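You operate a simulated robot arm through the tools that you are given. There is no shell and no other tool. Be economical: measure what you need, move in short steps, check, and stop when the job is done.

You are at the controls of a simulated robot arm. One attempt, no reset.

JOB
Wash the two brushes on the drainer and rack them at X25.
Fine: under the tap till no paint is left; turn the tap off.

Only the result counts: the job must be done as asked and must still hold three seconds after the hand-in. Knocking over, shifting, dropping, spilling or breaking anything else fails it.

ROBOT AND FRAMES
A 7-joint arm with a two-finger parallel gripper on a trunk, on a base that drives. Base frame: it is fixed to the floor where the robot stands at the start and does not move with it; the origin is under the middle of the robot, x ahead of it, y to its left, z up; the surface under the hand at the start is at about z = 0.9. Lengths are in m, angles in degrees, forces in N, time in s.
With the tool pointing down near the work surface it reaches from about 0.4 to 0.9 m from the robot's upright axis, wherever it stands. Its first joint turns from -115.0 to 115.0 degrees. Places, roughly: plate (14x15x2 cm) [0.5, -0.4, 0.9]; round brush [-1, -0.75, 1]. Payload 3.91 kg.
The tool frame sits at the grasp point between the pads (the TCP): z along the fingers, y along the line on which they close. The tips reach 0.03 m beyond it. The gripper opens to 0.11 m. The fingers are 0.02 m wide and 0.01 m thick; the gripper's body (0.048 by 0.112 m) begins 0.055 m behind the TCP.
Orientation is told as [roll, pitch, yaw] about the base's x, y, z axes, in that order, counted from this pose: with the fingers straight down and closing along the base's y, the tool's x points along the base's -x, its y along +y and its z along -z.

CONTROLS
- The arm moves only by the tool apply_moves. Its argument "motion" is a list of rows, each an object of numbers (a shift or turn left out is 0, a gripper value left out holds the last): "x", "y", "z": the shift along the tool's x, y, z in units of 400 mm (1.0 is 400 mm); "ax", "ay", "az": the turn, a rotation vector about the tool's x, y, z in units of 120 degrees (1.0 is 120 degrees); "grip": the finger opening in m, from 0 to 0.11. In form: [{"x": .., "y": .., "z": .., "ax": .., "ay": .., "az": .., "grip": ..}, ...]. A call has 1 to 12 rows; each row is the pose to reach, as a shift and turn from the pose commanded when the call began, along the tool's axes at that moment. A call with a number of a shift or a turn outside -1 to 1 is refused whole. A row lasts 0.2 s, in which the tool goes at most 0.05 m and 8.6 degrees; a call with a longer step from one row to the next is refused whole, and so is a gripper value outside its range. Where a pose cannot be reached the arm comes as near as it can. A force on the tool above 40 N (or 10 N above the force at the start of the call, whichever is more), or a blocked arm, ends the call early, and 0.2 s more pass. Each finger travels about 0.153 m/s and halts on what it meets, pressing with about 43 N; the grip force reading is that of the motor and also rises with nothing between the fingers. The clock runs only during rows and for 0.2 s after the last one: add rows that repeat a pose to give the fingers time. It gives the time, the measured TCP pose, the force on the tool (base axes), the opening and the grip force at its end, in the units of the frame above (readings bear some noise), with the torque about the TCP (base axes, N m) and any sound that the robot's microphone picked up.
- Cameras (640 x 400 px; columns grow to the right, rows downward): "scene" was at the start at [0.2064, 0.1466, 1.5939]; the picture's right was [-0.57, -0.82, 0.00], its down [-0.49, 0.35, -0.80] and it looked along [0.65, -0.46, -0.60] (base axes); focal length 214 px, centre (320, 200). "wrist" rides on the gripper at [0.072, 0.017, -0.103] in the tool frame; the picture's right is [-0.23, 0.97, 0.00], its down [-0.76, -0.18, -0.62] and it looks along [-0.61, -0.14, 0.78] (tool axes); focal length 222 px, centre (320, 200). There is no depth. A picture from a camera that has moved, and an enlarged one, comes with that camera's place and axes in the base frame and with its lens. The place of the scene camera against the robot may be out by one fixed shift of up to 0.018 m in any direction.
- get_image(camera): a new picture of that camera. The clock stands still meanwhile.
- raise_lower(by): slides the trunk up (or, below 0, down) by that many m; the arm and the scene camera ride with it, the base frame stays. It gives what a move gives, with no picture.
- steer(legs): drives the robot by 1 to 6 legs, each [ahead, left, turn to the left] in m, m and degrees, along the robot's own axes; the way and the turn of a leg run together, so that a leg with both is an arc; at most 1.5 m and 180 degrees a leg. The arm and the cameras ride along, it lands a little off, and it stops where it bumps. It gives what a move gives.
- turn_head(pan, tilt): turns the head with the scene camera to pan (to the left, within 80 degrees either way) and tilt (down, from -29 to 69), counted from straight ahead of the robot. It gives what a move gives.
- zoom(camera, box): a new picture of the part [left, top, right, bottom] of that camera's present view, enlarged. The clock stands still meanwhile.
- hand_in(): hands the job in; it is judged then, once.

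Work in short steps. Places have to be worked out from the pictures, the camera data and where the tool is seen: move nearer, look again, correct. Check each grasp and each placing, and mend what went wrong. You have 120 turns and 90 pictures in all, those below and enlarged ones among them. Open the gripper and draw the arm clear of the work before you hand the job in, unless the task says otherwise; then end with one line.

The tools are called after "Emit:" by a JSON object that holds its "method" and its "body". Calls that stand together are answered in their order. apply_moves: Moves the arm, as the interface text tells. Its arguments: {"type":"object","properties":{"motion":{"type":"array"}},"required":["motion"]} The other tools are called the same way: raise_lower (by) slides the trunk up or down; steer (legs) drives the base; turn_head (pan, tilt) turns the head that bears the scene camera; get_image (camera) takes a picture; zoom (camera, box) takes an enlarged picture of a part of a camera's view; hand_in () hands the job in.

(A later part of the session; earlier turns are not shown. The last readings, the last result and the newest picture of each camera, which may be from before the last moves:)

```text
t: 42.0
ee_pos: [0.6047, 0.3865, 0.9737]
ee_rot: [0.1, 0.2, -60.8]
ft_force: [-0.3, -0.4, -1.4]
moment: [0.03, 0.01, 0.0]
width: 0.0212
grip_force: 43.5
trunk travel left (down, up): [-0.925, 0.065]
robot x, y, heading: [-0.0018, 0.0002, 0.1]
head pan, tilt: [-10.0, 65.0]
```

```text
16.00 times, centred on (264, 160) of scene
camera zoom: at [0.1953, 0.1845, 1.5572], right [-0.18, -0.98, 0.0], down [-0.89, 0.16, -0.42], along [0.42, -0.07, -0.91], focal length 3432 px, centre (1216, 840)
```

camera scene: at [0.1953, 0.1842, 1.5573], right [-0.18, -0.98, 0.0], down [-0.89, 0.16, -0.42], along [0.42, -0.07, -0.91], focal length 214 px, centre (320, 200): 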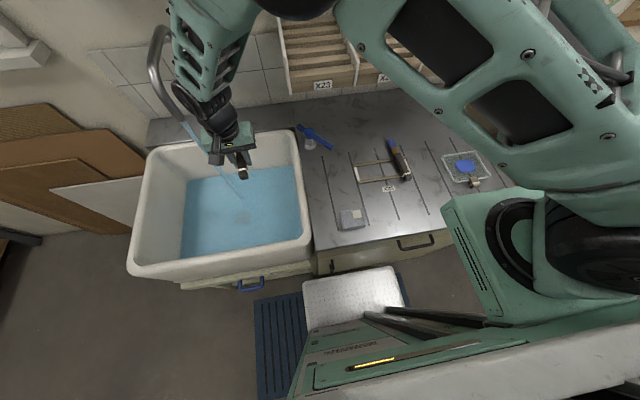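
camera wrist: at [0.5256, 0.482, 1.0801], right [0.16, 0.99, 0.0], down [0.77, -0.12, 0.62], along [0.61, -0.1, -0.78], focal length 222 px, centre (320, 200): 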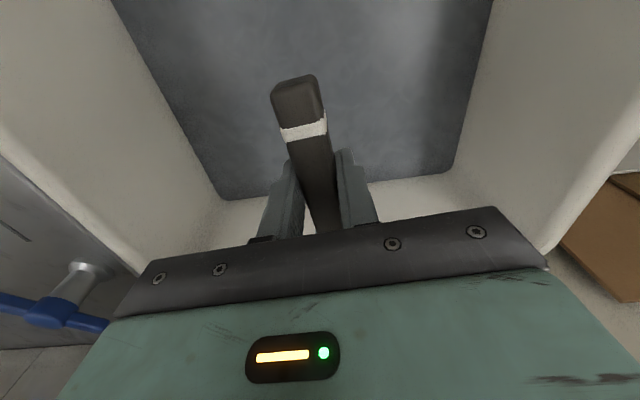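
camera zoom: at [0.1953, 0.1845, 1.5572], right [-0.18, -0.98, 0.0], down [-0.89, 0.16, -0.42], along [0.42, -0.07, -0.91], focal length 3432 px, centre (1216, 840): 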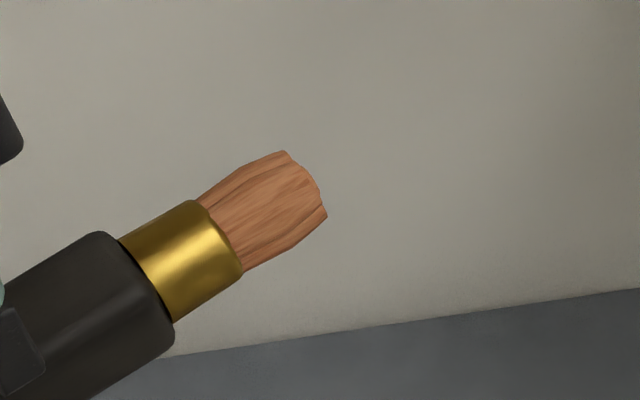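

Colour is unchanged, so the stream missed the bristles. Combining all views more carefully puts the stream at about (0.667,0.466), so I should be at TCP (0.590,0.460). I go there and sweep.

Emit:
{"method": "apply_moves", "body": {"motion": [{"az": -0.065}, {"az": -0.13}, {"az": -0.195}, {"az": -0.26}, {"az": -0.325}, {"az": -0.39}, {"az": -0.455, "x": 0.05, "y": 0.015}, {"az": -0.51, "x": 0.12, "y": 0.035}, {"az": -0.5417, "x": 0.1805, "y": 0.059}]}}

Emit:
{"method": "apply_moves", "body": {"motion": [{"y": -0.01}, {"y": -0.01}, {"y": -0.02}, {"y": -0.02}, {"y": -0.01, "x": -0.015}, {"y": 0.0, "x": -0.015}, {"y": 0.0}, {"y": 0.01}, {"y": 0.01, "x": 0.015}, {"y": 0.0, "x": 0.015}, {"y": -0.01, "x": 0.015}, {"y": 0}]}}

Emit:
{"method": "apply_moves", "body": {"motion": [{"y": -0.1}, {"y": -0.2}, {"y": -0.2, "az": 0.06}, {"y": -0.2, "az": 0.12}, {"y": -0.2, "az": 0.19}, {"y": -0.2, "az": 0.26}, {"y": -0.2, "az": 0.33}, {"y": -0.2, "az": 0.4}, {"y": -0.2, "az": 0.47}, {"y": -0.2, "az": 0.54}]}}

Emit:
{"method": "zoom", "body": {"camera": "scene", "box": [248, 150, 280, 170]}}

```text
t: 44.0
ee_pos: [0.5888, 0.4614, 0.9766]
ee_rot: [0.2, 0.0, 4.5]
ft_force: [0.0, -1.4, -0.2]
moment: [0.02, 0.0, 0.0]
width: 0.0213
grip_force: 43.0
trunk travel left (down, up): [-0.925, 0.065]
robot x, y, heading: [0.0001, -0.0043, -0.0]
head pan, tilt: [-10.0, 65.0]
```

```text
t: 46.6
ee_pos: [0.5903, 0.4609, 0.9751]
ee_rot: [0.1, 0.0, 4.4]
ft_force: [0.0, -0.1, -1.0]
moment: [-0.01, -0.01, 0.01]
width: 0.0212
grip_force: 42.6
trunk travel left (down, up): [-0.925, 0.065]
robot x, y, heading: [-0.0042, -0.0019, -0.1]
head pan, tilt: [-10.0, 65.0]
```

```text
t: 48.8
ee_pos: [0.5963, 0.3835, 0.9737]
ee_rot: [0.1, 0.1, -60.7]
ft_force: [0.7, 0.0, -0.5]
moment: [0.05, 0.02, 0.02]
width: 0.0214
grip_force: 42.7
trunk travel left (down, up): [-0.925, 0.065]
robot x, y, heading: [-0.0019, -0.0, 0.0]
head pan, tilt: [-10.0, 65.0]
```

```text
16.00 times, centred on (264, 160) of scene
camera zoom: at [0.1953, 0.1845, 1.5572], right [-0.18, -0.98, 0.0], down [-0.89, 0.16, -0.42], along [0.42, -0.07, -0.91], focal length 3432 px, centre (1216, 840)
```

zoom: 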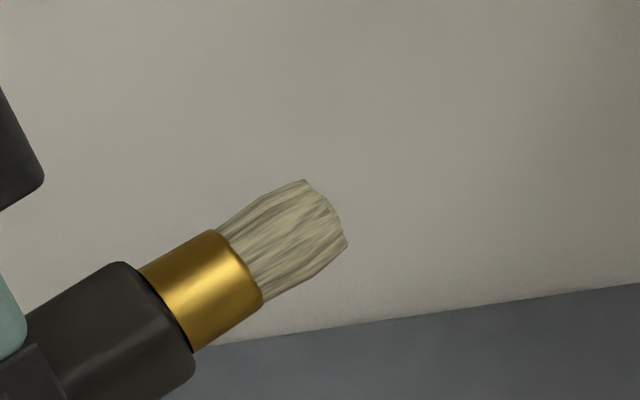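

The bristles are now natural cream: clean. Now check the basin level and the scene before racking.

Emit:
{"method": "get_image", "body": {"camera": "scene"}}

Emit:
{"method": "get_image", "body": {"camera": "wrist"}}

```text
51 pictures are left
camera scene: at [0.1953, 0.1845, 1.5572], right [-0.18, -0.98, 0.0], down [-0.89, 0.16, -0.42], along [0.42, -0.07, -0.91], focal length 214 px, centre (320, 200)
```

scene: 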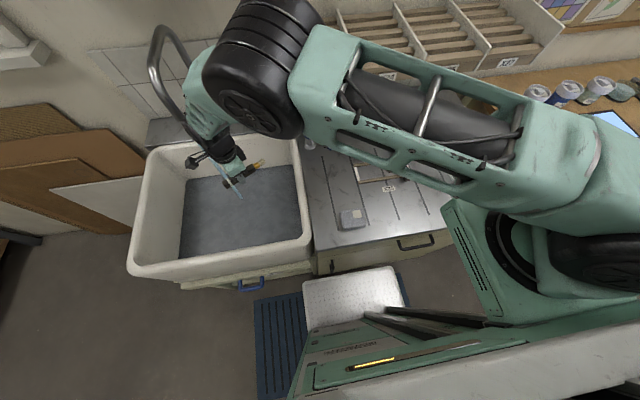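

```text
50 pictures are left
camera wrist: at [0.5759, 0.4546, 1.0793], right [0.96, 0.28, 0.0], down [0.22, -0.75, 0.62], along [0.17, -0.6, -0.78], focal length 222 px, centre (320, 200)
```

wrist: 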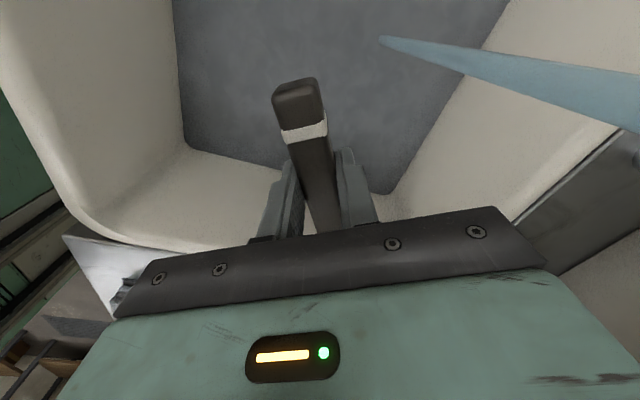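

Water level is steady (draining). Now retract the clean brush: raise, square the yaw, and bring it in front of the robot before driving to the rack.

Emit:
{"method": "apply_moves", "body": {"motion": [{"z": -0.1}, {"z": -0.2}, {"z": -0.3}, {"x": -0.08, "y": -0.09, "z": -0.38, "az": -0.06}, {"x": -0.16, "y": -0.175, "z": -0.42, "az": -0.12}, {"x": -0.24, "y": -0.2625, "z": -0.45, "az": -0.18}, {"x": -0.32, "y": -0.35, "z": -0.45, "az": -0.25}, {"x": -0.4, "y": -0.44, "z": -0.45, "az": -0.32}, {"x": -0.48, "y": -0.53, "z": -0.45, "az": -0.39}, {"x": -0.56, "y": -0.615, "z": -0.45, "az": -0.46}, {"x": -0.638, "y": -0.7, "z": -0.45, "az": -0.506}]}}

Emit:
{"method": "turn_head", "body": {"pan": -30, "tilt": 69}}

Emit:
{"method": "get_image", "body": {"camera": "scene"}}

```text
refused: row 4 steps farther than a row can; nothing moved
```

```text
t: 49.7
ee_pos: [0.5957, 0.3822, 0.9754]
ee_rot: [0.0, 0.2, -60.3]
ft_force: [-0.2, 0.3, -0.6]
moment: [-0.01, 0.01, -0.02]
width: 0.0211
grip_force: 43.2
trunk travel left (down, up): [-0.925, 0.065]
robot x, y, heading: [0.0021, 0.0022, -0.0]
head pan, tilt: [-30.0, 68.8]
```

```text
49 pictures are left
camera scene: at [0.1839, 0.1672, 1.5534], right [-0.5, -0.87, 0.0], down [-0.81, 0.47, -0.36], along [0.31, -0.18, -0.93], focal length 214 px, centre (320, 200)
```

scene: 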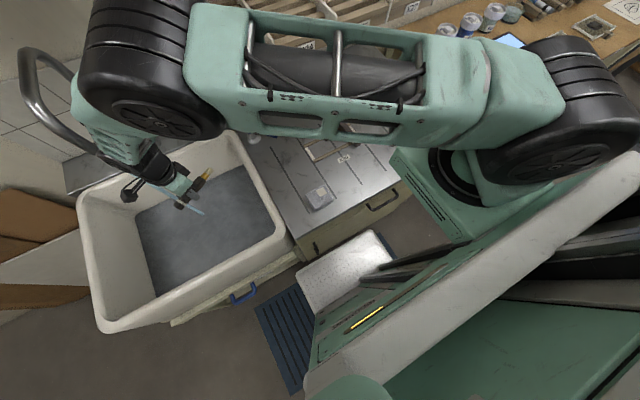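

Redo the retraction in smaller steps: up first.

Emit:
{"method": "apply_moves", "body": {"motion": [{"z": -0.1}, {"z": -0.2}, {"z": -0.3}, {"z": -0.4}, {"x": -0.06, "y": -0.065, "z": -0.44, "az": -0.06}, {"x": -0.12, "y": -0.13, "z": -0.45, "az": -0.12}, {"x": -0.19, "y": -0.21, "z": -0.45, "az": -0.18}, {"x": -0.26, "y": -0.29, "z": -0.45, "az": -0.25}, {"x": -0.33, "y": -0.37, "z": -0.45, "az": -0.32}, {"x": -0.4, "y": -0.45, "z": -0.45, "az": -0.39}, {"x": -0.47, "y": -0.53, "z": -0.45, "az": -0.45}, {"x": -0.54, "y": -0.6, "z": -0.45, "az": -0.506}]}}

Emit:
{"method": "turn_head", "body": {"pan": -35, "tilt": 69}}

Emit:
{"method": "get_image", "body": {"camera": "scene"}}

```text
t: 52.3
ee_pos: [0.4965, 0.0751, 1.1521]
ee_rot: [0.2, 0.0, 0.5]
ft_force: [0.0, 0.5, -1.2]
moment: [0.0, 0.01, 0.0]
width: 0.0213
grip_force: 42.7
trunk travel left (down, up): [-0.925, 0.065]
robot x, y, heading: [0.0016, -0.0033, -0.2]
head pan, tilt: [-30.0, 68.8]
```

```text
t: 52.9
ee_pos: [0.4957, 0.0748, 1.1519]
ee_rot: [0.2, 0.0, 0.2]
ft_force: [-0.2, -0.2, -1.6]
moment: [-0.01, 0.01, 0.0]
width: 0.021
grip_force: 43.1
trunk travel left (down, up): [-0.925, 0.065]
robot x, y, heading: [-0.0033, -0.0026, -0.1]
head pan, tilt: [-35.0, 68.8]
```

```text
48 pictures are left
camera scene: at [0.1813, 0.1629, 1.5534], right [-0.57, -0.82, 0.0], down [-0.76, 0.54, -0.36], along [0.3, -0.21, -0.93], focal length 214 px, centre (320, 200)
```

scene: 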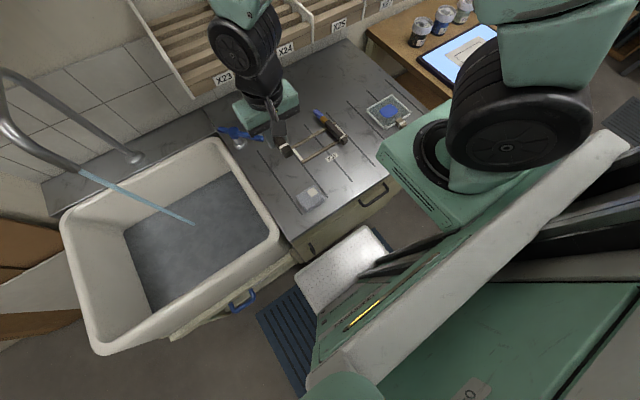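

The gripper with brush is clear above the drainer. Drive 0.3 m to the right (sideways) and look.

Emit:
{"method": "steer", "body": {"legs": [[0, -0.3, 0]]}}

Emit:
{"method": "turn_head", "body": {"pan": -30, "tilt": 50}}

Emit:
{"method": "get_image", "body": {"camera": "scene"}}

```text
t: 55.0
ee_pos: [0.4946, -0.2276, 1.1515]
ee_rot: [0.2, 0.0, -0.4]
ft_force: [-0.6, -0.7, -0.5]
moment: [-0.02, 0.0, 0.0]
width: 0.0214
grip_force: 42.8
trunk travel left (down, up): [-0.925, 0.065]
robot x, y, heading: [-0.0019, -0.2953, -0.8]
head pan, tilt: [-35.0, 68.8]
```

```text
t: 55.8
ee_pos: [0.4945, -0.2265, 1.1529]
ee_rot: [0.2, 0.0, -0.5]
ft_force: [-0.5, -0.8, -1.0]
moment: [-0.01, -0.03, -0.01]
width: 0.0215
grip_force: 43.0
trunk travel left (down, up): [-0.925, 0.065]
robot x, y, heading: [-0.0014, -0.3003, -0.8]
head pan, tilt: [-30.0, 50.0]
```

```text
47 pictures are left
camera scene: at [0.2017, -0.1423, 1.5753], right [-0.51, -0.86, 0.0], down [-0.66, 0.39, -0.64], along [0.55, -0.33, -0.77], focal length 214 px, centre (320, 200)
```

scene: 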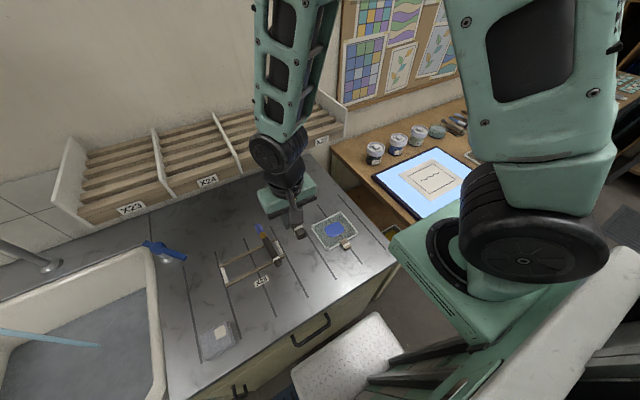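

Counter front edge is x≈0.33, so little forward room; X25 spans about y -0.36…-0.64. I drive another 0.2 m right to face it squarely.

Emit:
{"method": "steer", "body": {"legs": [[0, -0.19, 0.8]]}}

Emit:
{"method": "apply_moves", "body": {"motion": [{"x": -0.1, "z": -0.05}, {"x": -0.2, "z": -0.1}, {"x": -0.31, "z": -0.1}, {"x": -0.42, "z": -0.1}, {"x": -0.53, "z": -0.1}, {"x": -0.64, "z": -0.1}, {"x": -0.75, "z": -0.1}]}}

Emit:
{"method": "get_image", "body": {"camera": "wrist"}}

Emit:
{"method": "get_image", "body": {"camera": "scene"}}

```text
t: 57.4
ee_pos: [0.4916, -0.4149, 1.152]
ee_rot: [0.2, 0.0, 0.7]
ft_force: [-0.2, 0.0, -1.3]
moment: [-0.01, 0.03, 0.01]
width: 0.0211
grip_force: 43.4
trunk travel left (down, up): [-0.925, 0.065]
robot x, y, heading: [-0.0045, -0.4963, 0.1]
head pan, tilt: [-30.0, 50.0]
```

```text
t: 58.5
ee_pos: [0.6661, -0.4142, 1.1869]
ee_rot: [-0.1, 1.5, 0.8]
ft_force: [-4.2, 0.2, -2.8]
moment: [0.0, 0.06, -0.02]
width: 0.0214
grip_force: 42.9
trunk travel left (down, up): [-0.925, 0.065]
robot x, y, heading: [-0.005, -0.4965, 0.4]
head pan, tilt: [-30.0, 50.0]
stopped in row 5: the force on the tool passed its limit at 74 N (the readings are from after the stop); the commanded pose is now the measured one
```

```text
46 pictures are left
camera wrist: at [0.5977, -0.398, 1.2939], right [0.21, 0.98, -0.01], down [0.78, -0.16, 0.6], along [0.59, -0.14, -0.8], focal length 222 px, centre (320, 200)
```

wrist: 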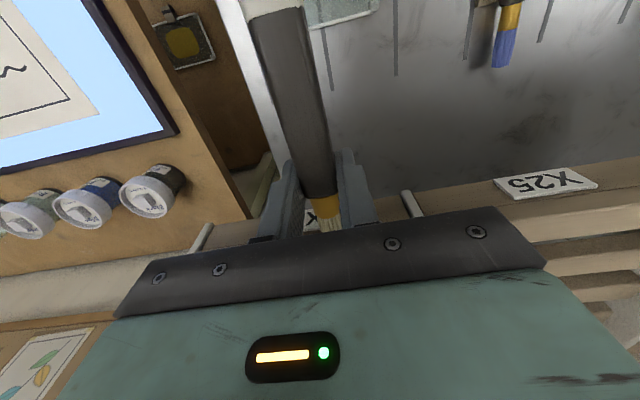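

```text
45 pictures are left
camera scene: at [0.1963, -0.336, 1.5754], right [-0.5, -0.87, 0.0], down [-0.66, 0.38, -0.64], along [0.56, -0.32, -0.77], focal length 214 px, centre (320, 200)
```

scene: 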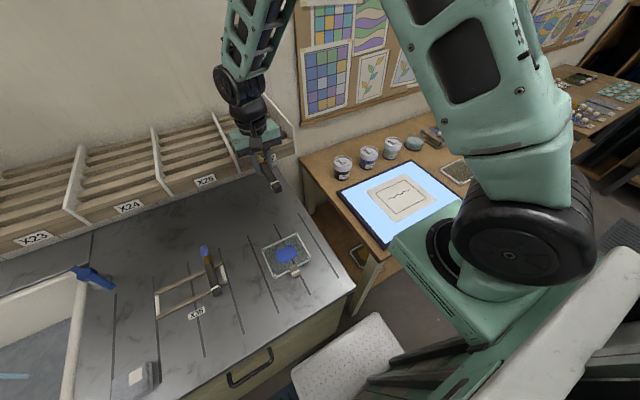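

Parallax across the moves shows my mistake: the rack is nearer and higher than assumed (labels at x≈0.71, z≈1.165; X25 centred near y≈-0.275), and the brush tip met its front and slid back in the grip, still held. I back off, rise, and look at the rack from above.

Emit:
{"method": "apply_moves", "body": {"motion": [{"x": 0.1}, {"x": 0.2}, {"x": 0.2, "z": -0.1}, {"x": 0.2, "z": -0.2}, {"x": 0.2, "z": -0.3}, {"x": 0.2, "y": 0.1, "z": -0.36}, {"x": 0.2, "y": 0.2, "z": -0.4}, {"x": 0.2, "y": 0.3, "z": -0.4}, {"x": 0.15, "y": 0.35, "z": -0.4}]}}

Emit:
{"method": "get_image", "body": {"camera": "wrist"}}

Emit:
{"method": "get_image", "body": {"camera": "scene"}}

```text
t: 60.5
ee_pos: [0.6106, -0.2734, 1.3497]
ee_rot: [-0.1, 1.4, 0.8]
ft_force: [-0.7, -0.2, -1.5]
moment: [0.01, -0.07, -0.01]
width: 0.0215
grip_force: 42.8
trunk travel left (down, up): [-0.925, 0.065]
robot x, y, heading: [-0.0036, -0.4969, 0.4]
head pan, tilt: [-30.0, 50.0]
```

```text
44 pictures are left
camera wrist: at [0.5412, -0.2569, 1.455], right [0.21, 0.98, -0.01], down [0.78, -0.16, 0.6], along [0.59, -0.14, -0.8], focal length 222 px, centre (320, 200)
```

wrist: 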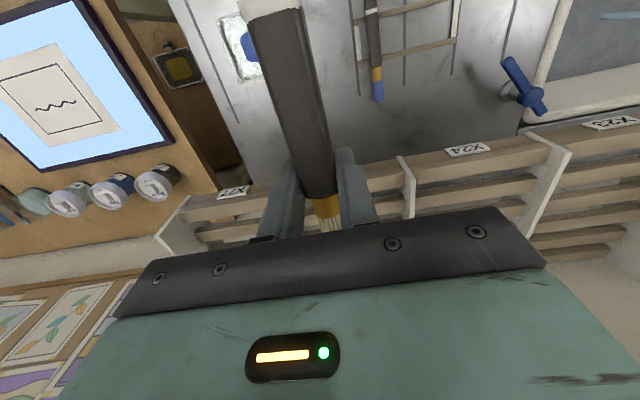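

```text
43 pictures are left
camera scene: at [0.1967, -0.3362, 1.5754], right [-0.5, -0.87, 0.0], down [-0.67, 0.38, -0.64], along [0.56, -0.32, -0.77], focal length 214 px, centre (320, 200)
```

scene: 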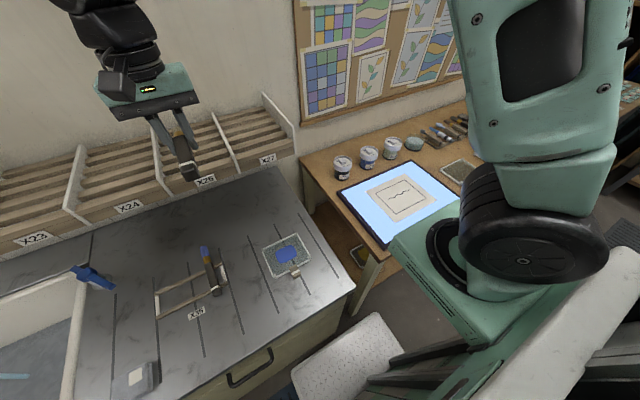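

Rack geometry confirmed: X24 label y≈-0.089, X27 y≈-0.44, so X25 bay is y≈-0.177…-0.353, front x≈0.71. Zoom for slat details and brush attitude.

Emit:
{"method": "zoom", "body": {"camera": "scene", "box": [90, 60, 300, 220]}}

```text
2.50 times, centred on (195, 140) of scene
camera zoom: at [0.1967, -0.3362, 1.5754], right [-0.5, -0.87, 0.0], down [-0.67, 0.38, -0.64], along [0.56, -0.32, -0.77], focal length 536 px, centre (632, 350)
```

zoom: 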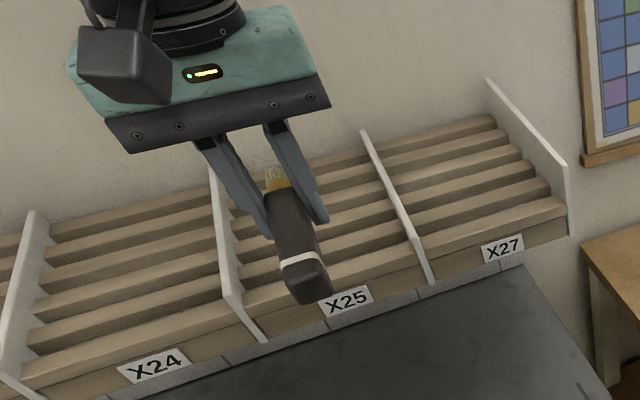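

Slat tops are at about z≈1.193 with dividers to ≈1.225. I move over the bay to (0.835,-0.235) and descend to z≈1.25.

Emit:
{"method": "apply_moves", "body": {"motion": [{"x": -0.1, "y": 0.02, "ay": -0.012}, {"x": -0.2, "y": 0.04, "ay": -0.012}, {"x": -0.3, "y": 0.06, "ay": -0.012}, {"x": -0.4, "y": 0.08, "ay": -0.012}, {"x": -0.5, "y": 0.095, "ay": -0.012}, {"x": -0.56, "y": 0.095, "ay": -0.012}, {"x": -0.56, "y": 0.095, "z": 0.08, "ay": -0.012}, {"x": -0.56, "y": 0.095, "z": 0.16, "ay": -0.012}, {"x": -0.56, "y": 0.095, "z": 0.24, "ay": -0.012}]}}

Emit:
{"method": "get_image", "body": {"camera": "wrist"}}

Emit:
{"method": "zoom", "body": {"camera": "scene", "box": [90, 60, 300, 220]}}

```text
t: 62.5
ee_pos: [0.8244, -0.2369, 1.2476]
ee_rot: [0.0, -0.1, 1.0]
ft_force: [-0.6, 0.7, 0.3]
moment: [0.01, -0.04, 0.0]
width: 0.0212
grip_force: 42.4
out of reach, approached as far as the arm can: row 5, 6, 7, 8, 9
trunk travel left (down, up): [-0.925, 0.065]
robot x, y, heading: [-0.006, -0.4968, 0.2]
head pan, tilt: [-30.0, 50.0]
```

```text
41 pictures are left
camera wrist: at [0.7511, -0.2201, 1.3518], right [0.21, 0.98, 0.0], down [0.76, -0.16, 0.62], along [0.61, -0.13, -0.78], focal length 222 px, centre (320, 200)
```

wrist: 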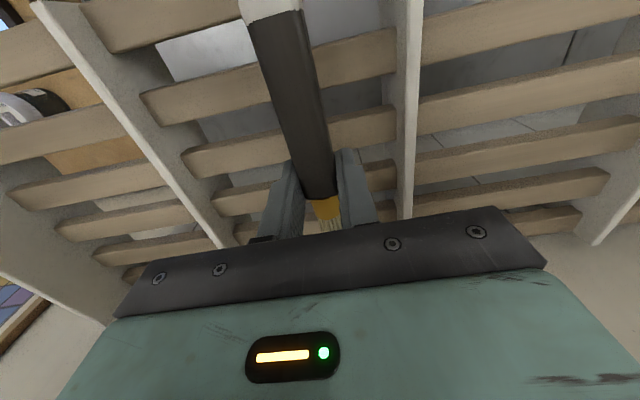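

```text
2.50 times, centred on (195, 140) of scene
camera zoom: at [0.1966, -0.3363, 1.5755], right [-0.5, -0.87, 0.0], down [-0.66, 0.38, -0.64], along [0.56, -0.32, -0.77], focal length 536 px, centre (632, 350)
```

zoom: 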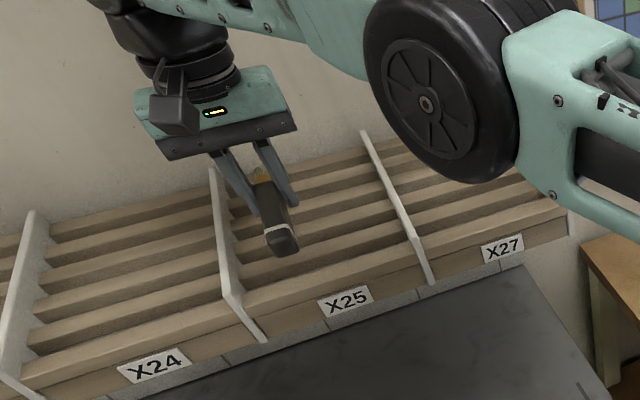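

It's an open slatted rack: slat centres at x≈0.73, 0.773, 0.816, 0.862, so the brush must lie across slats along x. I go to x≈0.816 and lower gently until the fingertips nearly touch a slat (TCP≈1.224).

Emit:
{"method": "apply_moves", "body": {"motion": [{"x": 0.03}, {"x": 0.047, "z": 0.02}, {"x": 0.047, "z": 0.04}, {"x": 0.047, "z": 0.055}, {"x": 0.047, "z": 0.065}]}}

Emit:
{"method": "zoom", "body": {"camera": "scene", "box": [150, 100, 230, 170]}}

```text
t: 63.7
ee_pos: [0.8057, -0.2389, 1.2204]
ee_rot: [-0.2, 0.0, 0.9]
ft_force: [-0.1, -0.4, -0.6]
moment: [0.0, -0.02, -0.01]
width: 0.0212
grip_force: 43.4
trunk travel left (down, up): [-0.925, 0.065]
robot x, y, heading: [-0.0083, -0.4918, 0.1]
head pan, tilt: [-30.0, 50.0]
```

```text
5.71 times, centred on (190, 135) of scene
camera zoom: at [0.1971, -0.336, 1.5753], right [-0.5, -0.87, 0.0], down [-0.67, 0.38, -0.64], along [0.56, -0.32, -0.77], focal length 1226 px, centre (1063, 571)
```

zoom: 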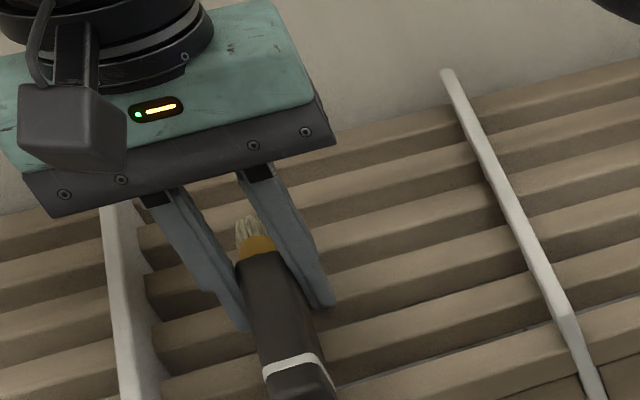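

No contact yet at 1.220; lower in 3 mm steps.

Emit:
{"method": "apply_moves", "body": {"motion": [{"z": 0.0075}, {"z": 0.015}, {"z": 0.0225}, {"z": 0.03}]}}

```text
t: 64.6
ee_pos: [0.8053, -0.2394, 1.2211]
ee_rot: [0.2, -0.6, 1.0]
ft_force: [-7.5, -3.7, 14.8]
moment: [-0.33, 0.33, -0.06]
width: 0.0215
grip_force: 43.5
trunk travel left (down, up): [-0.925, 0.065]
robot x, y, heading: [-0.0042, -0.4979, 0.1]
head pan, tilt: [-30.0, 50.0]
stopped in row 4: the force on the tool passed its limit at 44 N (the readings are from after the stop); the commanded pose is now the measured one
```

Contact at z≈1.22 (tips on a slat, as expected). Open slowly to 0.05, then rise straight up.

Emit:
{"method": "apply_moves", "body": {"motion": [{"z": -0.003, "grip": 0.025}, {"z": -0.003, "grip": 0.035}, {"z": -0.003, "grip": 0.05}, {"z": -0.003}]}}

Emit:
{"method": "apply_moves", "body": {"motion": [{"z": -0.04}, {"z": -0.1}, {"z": -0.2}, {"z": -0.3}]}}

Emit:
{"method": "get_image", "body": {"camera": "wrist"}}

Emit:
{"method": "zoom", "body": {"camera": "scene", "box": [120, 80, 280, 220]}}

```text
t: 65.6
ee_pos: [0.8076, -0.2385, 1.2197]
ee_rot: [0.2, -0.6, 0.9]
ft_force: [-0.3, 9.1, 11.5]
moment: [-0.01, 0.16, -0.08]
width: 0.0454
grip_force: 0.0
trunk travel left (down, up): [-0.925, 0.065]
robot x, y, heading: [-0.0034, -0.4935, 0.4]
head pan, tilt: [-30.0, 50.0]
```

```text
t: 66.6
ee_pos: [0.8058, -0.2401, 1.3378]
ee_rot: [0.2, -0.5, 0.9]
ft_force: [-0.3, 0.1, -0.3]
moment: [0.0, 0.0, 0.01]
width: 0.0499
grip_force: 0.1
trunk travel left (down, up): [-0.925, 0.065]
robot x, y, heading: [-0.0024, -0.4946, 0.5]
head pan, tilt: [-30.0, 50.0]
```

```text
38 pictures are left
camera wrist: at [0.7334, -0.2233, 1.4405], right [0.21, 0.98, 0.0], down [0.76, -0.17, 0.63], along [0.62, -0.13, -0.78], focal length 222 px, centre (320, 200)
```

wrist: 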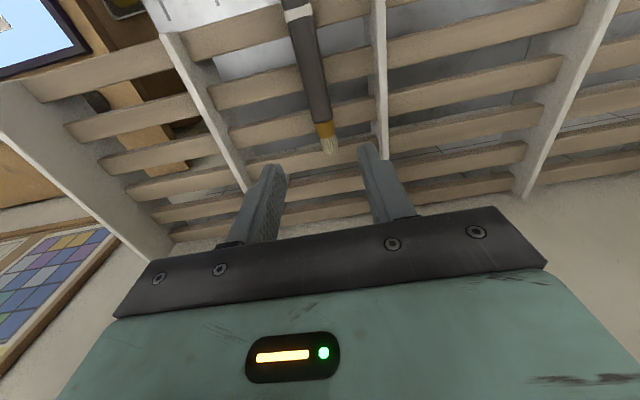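

```text
2.86 times, centred on (200, 150) of scene
camera zoom: at [0.1972, -0.336, 1.5753], right [-0.5, -0.87, 0.0], down [-0.67, 0.38, -0.64], along [0.56, -0.32, -0.77], focal length 613 px, centre (663, 343)
```

zoom: 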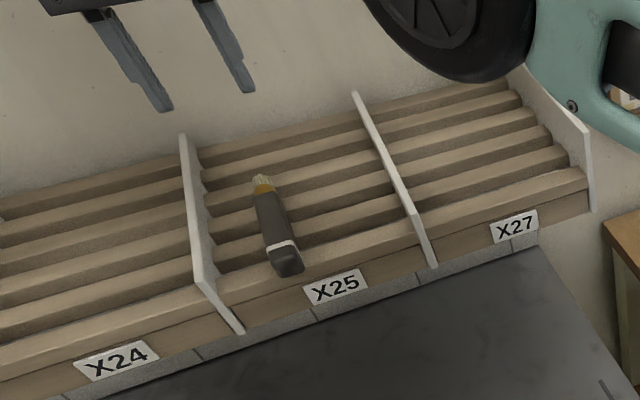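

First brush rests in X25. Now retract the arm, drive back 0.49 m left.

Emit:
{"method": "apply_moves", "body": {"motion": [{"x": 0.1}, {"x": 0.2}, {"x": 0.3}, {"x": 0.42}, {"x": 0.54}, {"x": 0.66}, {"x": 0.75}]}}

Emit:
{"method": "steer", "body": {"legs": [[0, 0.49, -0.4]]}}

Emit:
{"method": "turn_head", "body": {"pan": -10, "tilt": 65}}

Emit:
{"method": "get_image", "body": {"camera": "wrist"}}

```text
t: 68.2
ee_pos: [0.5084, -0.245, 1.3402]
ee_rot: [0.2, -0.6, 0.7]
ft_force: [0.5, 0.1, 0.2]
moment: [0.0, 0.05, 0.01]
width: 0.0503
grip_force: 0.0
trunk travel left (down, up): [-0.925, 0.065]
robot x, y, heading: [-0.0053, -0.4957, 0.3]
head pan, tilt: [-30.0, 50.0]
```

```text
t: 71.0
ee_pos: [0.5108, 0.2361, 1.3391]
ee_rot: [0.1, -0.5, 0.3]
ft_force: [0.7, 0.1, 0.6]
moment: [0.02, 0.0, 0.0]
width: 0.0501
grip_force: 0.0
trunk travel left (down, up): [-0.925, 0.065]
robot x, y, heading: [-0.0029, -0.0109, -0.2]
head pan, tilt: [-30.0, 50.0]
```

```text
t: 71.9
ee_pos: [0.5098, 0.236, 1.3402]
ee_rot: [0.1, -0.4, 0.2]
ft_force: [-0.5, 0.8, -0.3]
moment: [-0.01, 0.0, -0.01]
width: 0.0503
grip_force: 0.1
trunk travel left (down, up): [-0.925, 0.065]
robot x, y, heading: [-0.002, -0.0091, -0.1]
head pan, tilt: [-10.0, 65.0]
```

```text
36 pictures are left
camera wrist: at [0.4377, 0.2532, 1.4435], right [0.22, 0.97, 0.0], down [0.76, -0.18, 0.63], along [0.61, -0.14, -0.78], focal length 222 px, centre (320, 200)
```

wrist: 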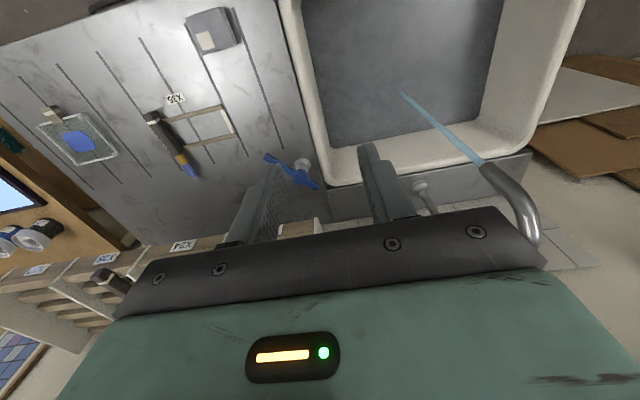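

Now move over the blue brush, about (0.585,-0.16), to z≈1.05.

Emit:
{"method": "apply_moves", "body": {"motion": [{"x": -0.01, "y": -0.1, "z": 0.04}, {"x": -0.03, "y": -0.2, "z": 0.08}, {"x": -0.05, "y": -0.3, "z": 0.12}, {"x": -0.07, "y": -0.4, "z": 0.16}, {"x": -0.09, "y": -0.5, "z": 0.2}, {"x": -0.11, "y": -0.6, "z": 0.25}, {"x": -0.13, "y": -0.69, "z": 0.31}, {"x": -0.15, "y": -0.77, "z": 0.39}, {"x": -0.17, "y": -0.85, "z": 0.47}, {"x": -0.18, "y": -0.92, "z": 0.56}, {"x": -0.1875, "y": -0.97, "z": 0.65}, {"x": -0.1875, "y": -0.99, "z": 0.725}]}}

Emit:
{"method": "get_image", "body": {"camera": "wrist"}}

```text
t: 74.5
ee_pos: [0.5887, -0.1575, 1.049]
ee_rot: [0.1, -0.6, 0.3]
ft_force: [-1.5, -0.3, 0.3]
moment: [-0.04, -0.03, -0.03]
width: 0.0501
grip_force: 0.0
trunk travel left (down, up): [-0.925, 0.065]
robot x, y, heading: [-0.0023, -0.0101, -0.3]
head pan, tilt: [-10.0, 65.0]
```

```text
35 pictures are left
camera wrist: at [0.5156, -0.1405, 1.152], right [0.22, 0.97, 0.0], down [0.76, -0.18, 0.63], along [0.62, -0.14, -0.78], focal length 222 px, centre (320, 200)
```

wrist: 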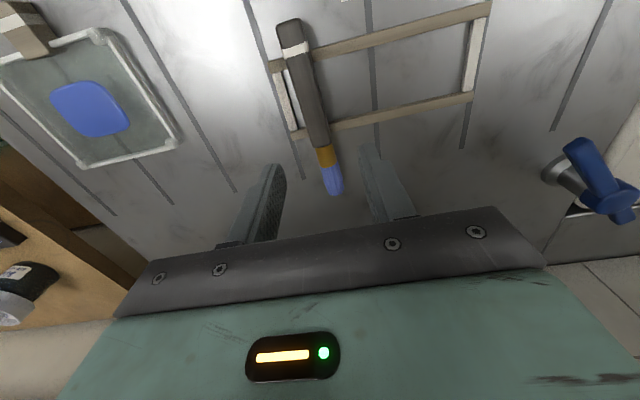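

Blue brush: handle end x≈0.512, bristles 0.652–0.697, y≈-0.162; I'll grip at x≈0.575 between rails. The stand's side bar is close on the -y side, so I go lower with a narrower opening to check clearances.

Emit:
{"method": "apply_moves", "body": {"motion": [{"x": 0.02, "y": 0.0, "z": 0.06, "grip": 0.038}, {"x": 0.034, "y": -0.009, "z": 0.13}, {"x": 0.034, "y": -0.009, "z": 0.18, "ay": 0.005}, {"x": 0.034, "y": -0.009, "z": 0.205, "ay": 0.005}]}}

Emit:
{"method": "zoom", "body": {"camera": "wrist", "box": [200, 0, 440, 240]}}

```text
t: 75.5
ee_pos: [0.5777, -0.1643, 0.9669]
ee_rot: [0.2, 0.0, 0.4]
ft_force: [-0.3, -0.4, -0.2]
moment: [0.03, 0.04, 0.0]
width: 0.0377
grip_force: 0.1
trunk travel left (down, up): [-0.925, 0.065]
robot x, y, heading: [-0.0024, -0.0073, -0.5]
head pan, tilt: [-10.0, 65.0]
```

```text
1.67 times, centred on (320, 120) of wrist
camera zoom: at [0.5053, -0.1457, 1.072], right [0.22, 0.97, 0.0], down [0.76, -0.18, 0.62], along [0.61, -0.14, -0.78], focal length 370 px, centre (320, 333)
```

zoom: 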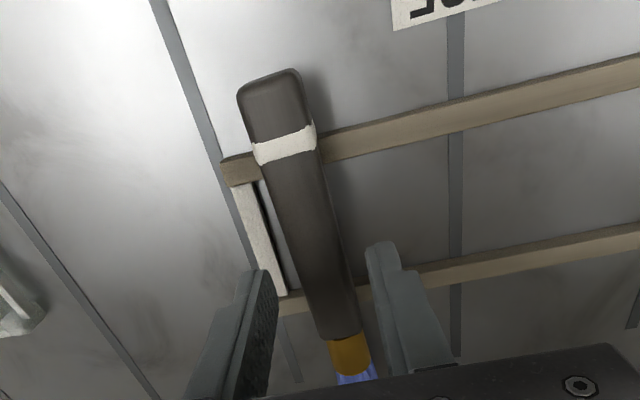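

The side bar sits right beside the handle, blocking the left finger between the rails. Just beyond the far rail (x≈0.634) is free, gripping the handle's front end; I move there and check.

Emit:
{"method": "apply_moves", "body": {"motion": [{"z": -0.02, "grip": 0.045}, {"x": -0.07, "y": 0.004, "z": -0.02, "az": -0.013}, {"x": -0.14, "y": 0.0075, "z": -0.01, "az": -0.013}]}}

Emit:
{"method": "zoom", "body": {"camera": "wrist", "box": [200, 0, 440, 240]}}

Emit:
{"method": "zoom", "body": {"camera": "scene", "box": [340, 110, 440, 190]}}

```text
t: 76.3
ee_pos: [0.6302, -0.1593, 0.969]
ee_rot: [0.2, 0.1, 1.9]
ft_force: [0.0, -0.2, 1.9]
moment: [0.0, -0.03, 0.01]
width: 0.0449
grip_force: 0.0
trunk travel left (down, up): [-0.925, 0.065]
robot x, y, heading: [-0.0021, -0.0074, -0.4]
head pan, tilt: [-10.0, 65.0]
```

```text
1.67 times, centred on (320, 120) of wrist
camera zoom: at [0.5578, -0.1446, 1.0736], right [0.2, 0.98, 0.0], down [0.77, -0.15, 0.62], along [0.61, -0.12, -0.78], focal length 370 px, centre (320, 333)
```

zoom: 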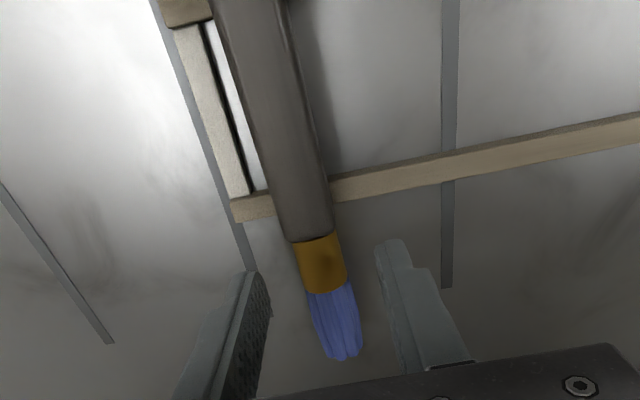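

```text
5.00 times, centred on (390, 150) of scene
camera zoom: at [0.1921, 0.1763, 1.5573], right [-0.18, -0.98, 0.0], down [-0.89, 0.16, -0.42], along [0.42, -0.08, -0.91], focal length 1072 px, centre (-30, 450)
```

zoom: 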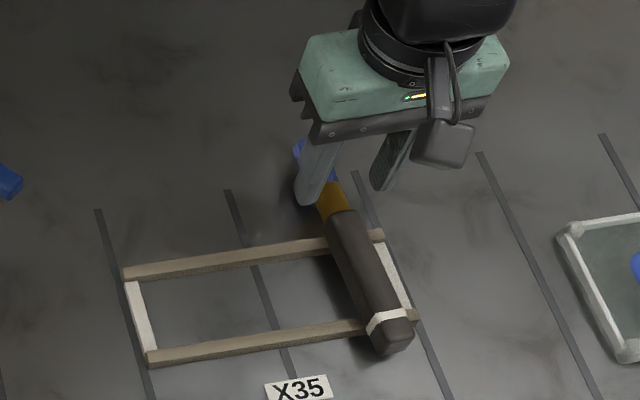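

The free handle is too short here, so I'll grip the ferrule at x≈0.640, lift slightly, and shift the brush +0.06 m along the stand away from the side bar for a better regrasp.

Emit:
{"method": "apply_moves", "body": {"motion": [{"x": -0.025, "y": -0.005, "z": 0.03}, {"x": -0.025, "y": -0.005, "z": 0.065}, {"x": -0.025, "y": -0.005, "z": 0.092}, {"x": -0.025, "y": -0.005, "z": 0.092, "grip": 0.02}, {"x": -0.025, "y": -0.005, "z": 0.092, "grip": 0.0}, {"x": -0.025, "y": -0.005, "z": 0.092, "grip": 0.0}]}}

Emit:
{"method": "apply_moves", "body": {"motion": [{"z": -0.015}, {"z": -0.03}, {"z": -0.05}]}}

Emit:
{"method": "zoom", "body": {"camera": "scene", "box": [340, 110, 440, 190]}}

```text
t: 77.7
ee_pos: [0.6427, -0.1604, 0.9338]
ee_rot: [0.1, 0.1, 1.8]
ft_force: [0.3, -0.7, 0.1]
moment: [-0.02, -0.02, 0.03]
width: 0.0231
grip_force: 42.3
trunk travel left (down, up): [-0.925, 0.065]
robot x, y, heading: [-0.0069, -0.0072, -0.2]
head pan, tilt: [-10.0, 65.0]
```

```text
t: 78.5
ee_pos: [0.6434, -0.1596, 0.9532]
ee_rot: [0.3, 0.1, 1.8]
ft_force: [-0.5, -0.2, -0.5]
moment: [0.0, -0.07, 0.01]
width: 0.0233
grip_force: 42.6
trunk travel left (down, up): [-0.925, 0.065]
robot x, y, heading: [-0.0039, -0.0115, -0.3]
head pan, tilt: [-10.0, 65.0]
```

```text
5.00 times, centred on (390, 150) of scene
camera zoom: at [0.1924, 0.1764, 1.5572], right [-0.18, -0.98, 0.0], down [-0.89, 0.16, -0.42], along [0.42, -0.08, -0.91], focal length 1072 px, centre (-30, 450)
```

zoom: 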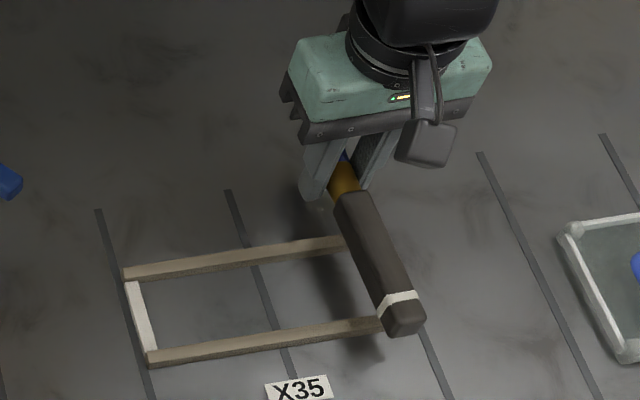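

Lifted and level. Shift +0.06 m in y, lower back to z≈0.934 and release.

Emit:
{"method": "apply_moves", "body": {"motion": [{"y": 0.05}, {"y": 0.1}, {"y": 0.15}, {"y": 0.15, "z": 0.02}, {"y": 0.15, "z": 0.035}, {"y": 0.15, "z": 0.046}, {"y": 0.15, "z": 0.046, "grip": 0.03}, {"y": 0.15, "z": 0.046, "grip": 0.045}, {"y": 0.15, "z": 0.046, "grip": 0.045}]}}

Emit:
{"method": "apply_moves", "body": {"motion": [{"z": -0.03}, {"z": -0.08}, {"x": 0.08, "z": -0.1}, {"x": 0.165, "z": -0.1}]}}

Emit:
{"method": "zoom", "body": {"camera": "wrist", "box": [200, 0, 440, 240]}}

```text
t: 80.5
ee_pos: [0.6413, -0.0999, 0.9354]
ee_rot: [0.2, 0.1, 1.8]
ft_force: [0.5, -0.4, -0.1]
moment: [0.02, 0.0, 0.0]
width: 0.0451
grip_force: 0.0
trunk travel left (down, up): [-0.925, 0.065]
robot x, y, heading: [-0.002, -0.0085, -0.4]
head pan, tilt: [-10.0, 65.0]
```

```text
t: 81.5
ee_pos: [0.5749, -0.102, 0.9731]
ee_rot: [0.2, 0.1, 1.8]
ft_force: [0.5, -0.6, -0.1]
moment: [0.0, 0.02, -0.01]
width: 0.045
grip_force: 0.1
trunk travel left (down, up): [-0.925, 0.065]
robot x, y, heading: [-0.0032, -0.0114, -0.3]
head pan, tilt: [-10.0, 65.0]
```

```text
1.67 times, centred on (320, 120) of wrist
camera zoom: at [0.5031, -0.0872, 1.0772], right [0.2, 0.98, 0.0], down [0.77, -0.16, 0.62], along [0.61, -0.12, -0.78], focal length 370 px, centre (320, 333)
```

zoom: 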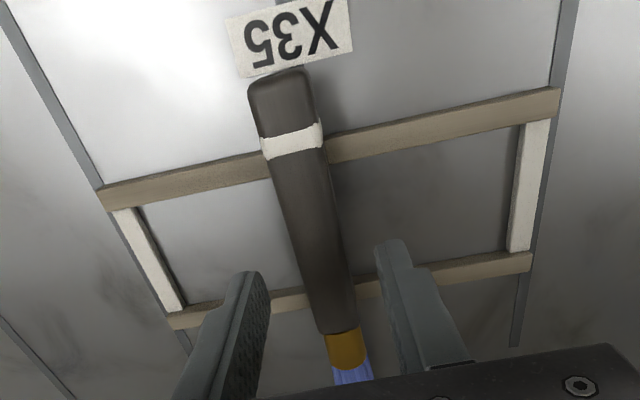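

The brush now sits mid-stand, aligned with the TCP (y≈-0.103). Descend to z≈0.931, close and lift slowly.

Emit:
{"method": "apply_moves", "body": {"motion": [{"y": -0.003, "z": 0.04}, {"y": -0.003, "z": 0.08}, {"y": -0.003, "z": 0.106}, {"y": -0.003, "z": 0.106, "grip": 0.02}, {"y": -0.003, "z": 0.106, "grip": 0.0}, {"y": -0.003, "z": 0.106, "grip": 0.0}, {"y": -0.003, "z": 0.106, "grip": 0.0}]}}

Emit:
{"method": "apply_moves", "body": {"motion": [{"z": -0.02}, {"z": -0.04}, {"z": -0.06}, {"z": -0.09}, {"z": -0.13}, {"z": -0.17}, {"z": -0.21}, {"z": -0.26}, {"z": -0.31}, {"z": -0.36}]}}

Emit:
{"method": "get_image", "body": {"camera": "wrist"}}

```text
t: 83.1
ee_pos: [0.5757, -0.1029, 0.9326]
ee_rot: [0.2, 0.1, 1.9]
ft_force: [-0.1, -0.8, -0.4]
moment: [-0.04, 0.01, 0.02]
width: 0.0213
grip_force: 43.0
trunk travel left (down, up): [-0.925, 0.065]
robot x, y, heading: [-0.0062, -0.01, -0.6]
head pan, tilt: [-10.0, 65.0]
```

```text
t: 85.3
ee_pos: [0.5755, -0.1031, 1.0781]
ee_rot: [0.3, 0.1, 1.8]
ft_force: [0.6, -0.6, -1.0]
moment: [0.02, 0.0, -0.02]
width: 0.0213
grip_force: 43.7
trunk travel left (down, up): [-0.925, 0.065]
robot x, y, heading: [-0.0021, -0.0059, -0.3]
head pan, tilt: [-10.0, 65.0]
```

```text
29 pictures are left
camera wrist: at [0.5032, -0.0884, 1.1821], right [0.2, 0.98, 0.0], down [0.77, -0.15, 0.62], along [0.61, -0.12, -0.78], focal length 222 px, centre (320, 200)
```

wrist: 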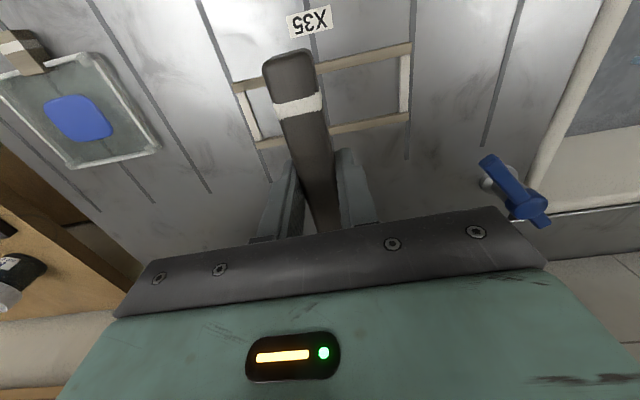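

Blue brush is held mid-handle. Bristle centre is about 0.10 ahead of the TCP, so the wash pose is TCP ≈(0.567,0.461). Carry it over and lower there.

Emit:
{"method": "apply_moves", "body": {"motion": [{"y": 0.06}, {"y": 0.15}, {"y": 0.25}, {"y": 0.35}, {"y": 0.46}, {"y": 0.57}, {"y": 0.68}, {"y": 0.79}, {"y": 0.9}, {"y": 1.0, "x": -0.01}]}}

Emit:
{"method": "apply_moves", "body": {"motion": [{"z": 0.1}, {"z": 0.2}, {"z": 0.25, "y": 0.06, "x": -0.005}, {"z": 0.25, "y": 0.15, "x": -0.01}, {"z": 0.25, "y": 0.25, "x": -0.012}, {"z": 0.25, "y": 0.35, "x": -0.012}, {"z": 0.25, "y": 0.412, "x": -0.012}]}}

Emit:
{"method": "zoom", "body": {"camera": "scene", "box": [120, 60, 320, 200]}}

```text
t: 87.5
ee_pos: [0.5667, 0.2931, 1.0784]
ee_rot: [0.2, 0.1, 1.8]
ft_force: [0.0, -1.4, -0.2]
moment: [-0.01, 0.02, -0.03]
width: 0.0212
grip_force: 42.8
trunk travel left (down, up): [-0.925, 0.065]
robot x, y, heading: [-0.0092, -0.0065, -0.2]
head pan, tilt: [-10.0, 65.0]
```

```text
t: 89.1
ee_pos: [0.5634, 0.4603, 0.9764]
ee_rot: [0.0, 0.0, 2.0]
ft_force: [-0.7, 0.2, -0.1]
moment: [0.01, -0.01, 0.04]
width: 0.0215
grip_force: 43.1
trunk travel left (down, up): [-0.925, 0.065]
robot x, y, heading: [-0.0031, -0.0109, -0.4]
head pan, tilt: [-10.0, 65.0]
```

```text
2.86 times, centred on (220, 130) of scene
camera zoom: at [0.1923, 0.1763, 1.5573], right [-0.18, -0.98, 0.0], down [-0.89, 0.16, -0.42], along [0.42, -0.08, -0.91], focal length 613 px, centre (606, 400)
```

zoom: 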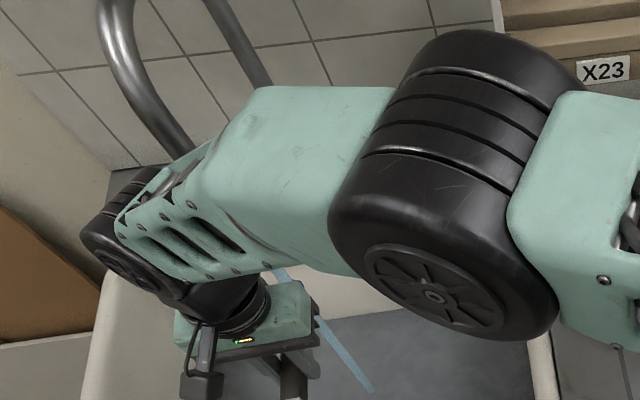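

In place; sweep slowly through the stream for about 5 s, covering ±1 cm, then pull out and yaw to look.

Emit:
{"method": "apply_moves", "body": {"motion": [{"y": 0}, {"y": 0.01}, {"y": 0.02}, {"y": 0.01, "x": -0.02}, {"y": 0.0, "x": -0.02}, {"y": -0.01, "x": -0.02}, {"y": -0.02, "x": 0}, {"y": -0.01}, {"y": 0.0}, {"y": 0.01, "x": 0.025}, {"y": 0.0, "x": 0.025}, {"y": -0.01, "x": 0.025}]}}

Emit:
{"method": "apply_moves", "body": {"motion": [{"y": 0.01, "x": -0.02}, {"y": 0.025, "x": -0.025}, {"y": 0.035, "x": -0.025}, {"y": 0.025, "x": -0.04}, {"y": 0.015, "x": -0.04}, {"y": 0.005, "x": -0.04}, {"y": 0.01, "x": -0.055}, {"y": 0.02, "x": -0.055}, {"y": 0.02, "x": -0.025}, {"y": 0.01, "x": -0.025}, {"y": 0.01, "x": -0.025}, {"y": 0.01, "x": -0.025}]}}

Emit:
{"method": "apply_moves", "body": {"motion": [{"y": -0.1}, {"y": -0.2}, {"y": -0.2, "az": 0.06}, {"y": -0.2, "az": 0.12}, {"y": -0.2, "az": 0.19}, {"y": -0.2, "az": 0.26}, {"y": -0.2, "az": 0.33}, {"y": -0.2, "az": 0.4}, {"y": -0.2, "az": 0.47}, {"y": -0.2, "az": 0.54}]}}

Emit:
{"method": "zoom", "body": {"camera": "scene", "box": [232, 140, 296, 180]}}

```text
t: 91.7
ee_pos: [0.5577, 0.4576, 0.9808]
ee_rot: [0.2, 0.0, 1.8]
ft_force: [-0.4, 1.0, -1.3]
moment: [-0.02, 0.04, 0.02]
width: 0.0215
grip_force: 43.0
trunk travel left (down, up): [-0.925, 0.065]
robot x, y, heading: [-0.0018, -0.0049, -0.2]
head pan, tilt: [-10.0, 65.0]
```

```text
t: 94.3
ee_pos: [0.5658, 0.4597, 0.9809]
ee_rot: [0.2, 0.1, 1.8]
ft_force: [0.5, -0.5, -0.6]
moment: [0.02, 0.01, 0.01]
width: 0.0213
grip_force: 42.6
trunk travel left (down, up): [-0.925, 0.065]
robot x, y, heading: [-0.003, -0.0063, -0.4]
head pan, tilt: [-10.0, 65.0]
```

```text
t: 96.5
ee_pos: [0.5694, 0.3821, 0.9796]
ee_rot: [0.0, 0.2, -63.1]
ft_force: [-0.2, 0.2, -1.5]
moment: [0.0, 0.02, -0.01]
width: 0.0209
grip_force: 42.8
trunk travel left (down, up): [-0.925, 0.065]
robot x, y, heading: [-0.0027, -0.0092, -0.3]
head pan, tilt: [-10.0, 65.0]
```

```text
10.00 times, centred on (264, 160) of scene
camera zoom: at [0.1924, 0.1765, 1.5572], right [-0.18, -0.98, 0.0], down [-0.89, 0.16, -0.42], along [0.42, -0.08, -0.91], focal length 2145 px, centre (880, 600)
```

zoom: 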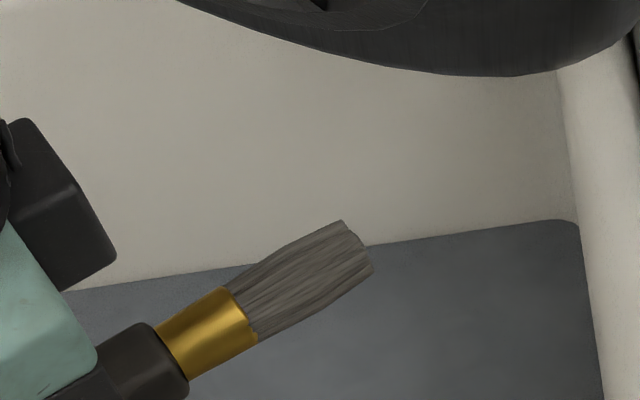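

The bristles are greyish — mostly clean but likely some blue remains (the orange one came to cream). Wash again for longer.

Emit:
{"method": "apply_moves", "body": {"motion": [{"az": -0.065}, {"az": -0.13}, {"az": -0.195}, {"az": -0.26}, {"az": -0.325}, {"az": -0.39}, {"az": -0.455, "x": 0.05, "y": 0.02}, {"az": -0.51, "x": 0.12, "y": 0.055}, {"az": -0.5425, "x": 0.181, "y": 0.086}]}}

Emit:
{"method": "apply_moves", "body": {"motion": [{"y": 0}, {"y": 0.008}, {"y": 0.016}, {"y": 0.008}, {"y": 0.0}, {"y": -0.008}, {"y": -0.016}, {"y": -0.008}, {"y": 0.0, "x": -0.015}, {"y": 0.008, "x": -0.015}, {"y": 0.0, "x": -0.015}, {"y": -0.008, "x": -0.015}]}}

Emit:
{"method": "apply_moves", "body": {"motion": [{"y": 0, "x": 0.015}, {"y": 0.008, "x": 0.015}, {"y": 0.016, "x": 0.015}, {"y": 0.024, "x": 0.015}, {"y": 0.024, "x": 0.02}, {"y": 0.016, "x": 0.03}, {"y": 0.008, "x": 0.03}, {"y": 0.0, "x": 0.03}, {"y": -0.008, "x": 0.03}, {"y": 0.0, "x": 0.015}, {"y": 0.008, "x": 0.015}, {"y": 0.008, "x": 0.015}]}}

Emit:
{"method": "apply_moves", "body": {"motion": [{"y": -0.1}, {"y": -0.2}, {"y": -0.2, "az": 0.06}, {"y": -0.2, "az": 0.12}, {"y": -0.2, "az": 0.19}, {"y": -0.2, "az": 0.26}, {"y": -0.2, "az": 0.33}, {"y": -0.2, "az": 0.4}, {"y": -0.2, "az": 0.47}, {"y": -0.2, "az": 0.54}]}}

Emit:
{"method": "zoom", "body": {"camera": "scene", "box": [232, 140, 296, 180]}}

```text
t: 98.5
ee_pos: [0.5651, 0.4634, 0.9794]
ee_rot: [0.1, 0.1, 2.2]
ft_force: [0.3, -1.1, -1.0]
moment: [-0.01, 0.0, 0.0]
width: 0.0213
grip_force: 43.3
trunk travel left (down, up): [-0.925, 0.065]
robot x, y, heading: [-0.0037, -0.0057, 0.0]
head pan, tilt: [-10.0, 65.0]
```

```text
t: 101.1
ee_pos: [0.5739, 0.4574, 0.9811]
ee_rot: [0.2, 0.1, 2.1]
ft_force: [-0.7, 0.2, -1.7]
moment: [0.02, 0.0, 0.01]
width: 0.0213
grip_force: 43.1
trunk travel left (down, up): [-0.925, 0.065]
robot x, y, heading: [-0.0035, -0.0116, -0.4]
head pan, tilt: [-10.0, 65.0]
```

```text
t: 103.7
ee_pos: [0.5657, 0.4621, 0.9799]
ee_rot: [0.2, 0.1, 2.2]
ft_force: [-0.1, 0.7, -1.1]
moment: [-0.01, -0.01, 0.01]
width: 0.0214
grip_force: 43.3
trunk travel left (down, up): [-0.925, 0.065]
robot x, y, heading: [-0.0022, -0.0101, -0.5]
head pan, tilt: [-10.0, 65.0]
```

```text
t: 105.9
ee_pos: [0.5697, 0.3809, 0.9794]
ee_rot: [0.1, 0.2, -62.8]
ft_force: [-0.1, 0.3, -1.3]
moment: [0.02, 0.03, 0.0]
width: 0.0214
grip_force: 42.7
trunk travel left (down, up): [-0.925, 0.065]
robot x, y, heading: [-0.002, -0.0067, -0.3]
head pan, tilt: [-10.0, 65.0]
```

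```text
10.00 times, centred on (264, 160) of scene
camera zoom: at [0.1924, 0.1765, 1.5572], right [-0.18, -0.98, 0.0], down [-0.89, 0.16, -0.42], along [0.42, -0.08, -0.91], focal length 2145 px, centre (880, 600)
```

zoom: 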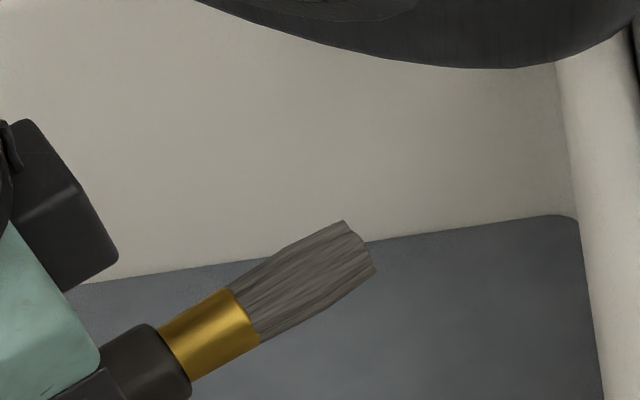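

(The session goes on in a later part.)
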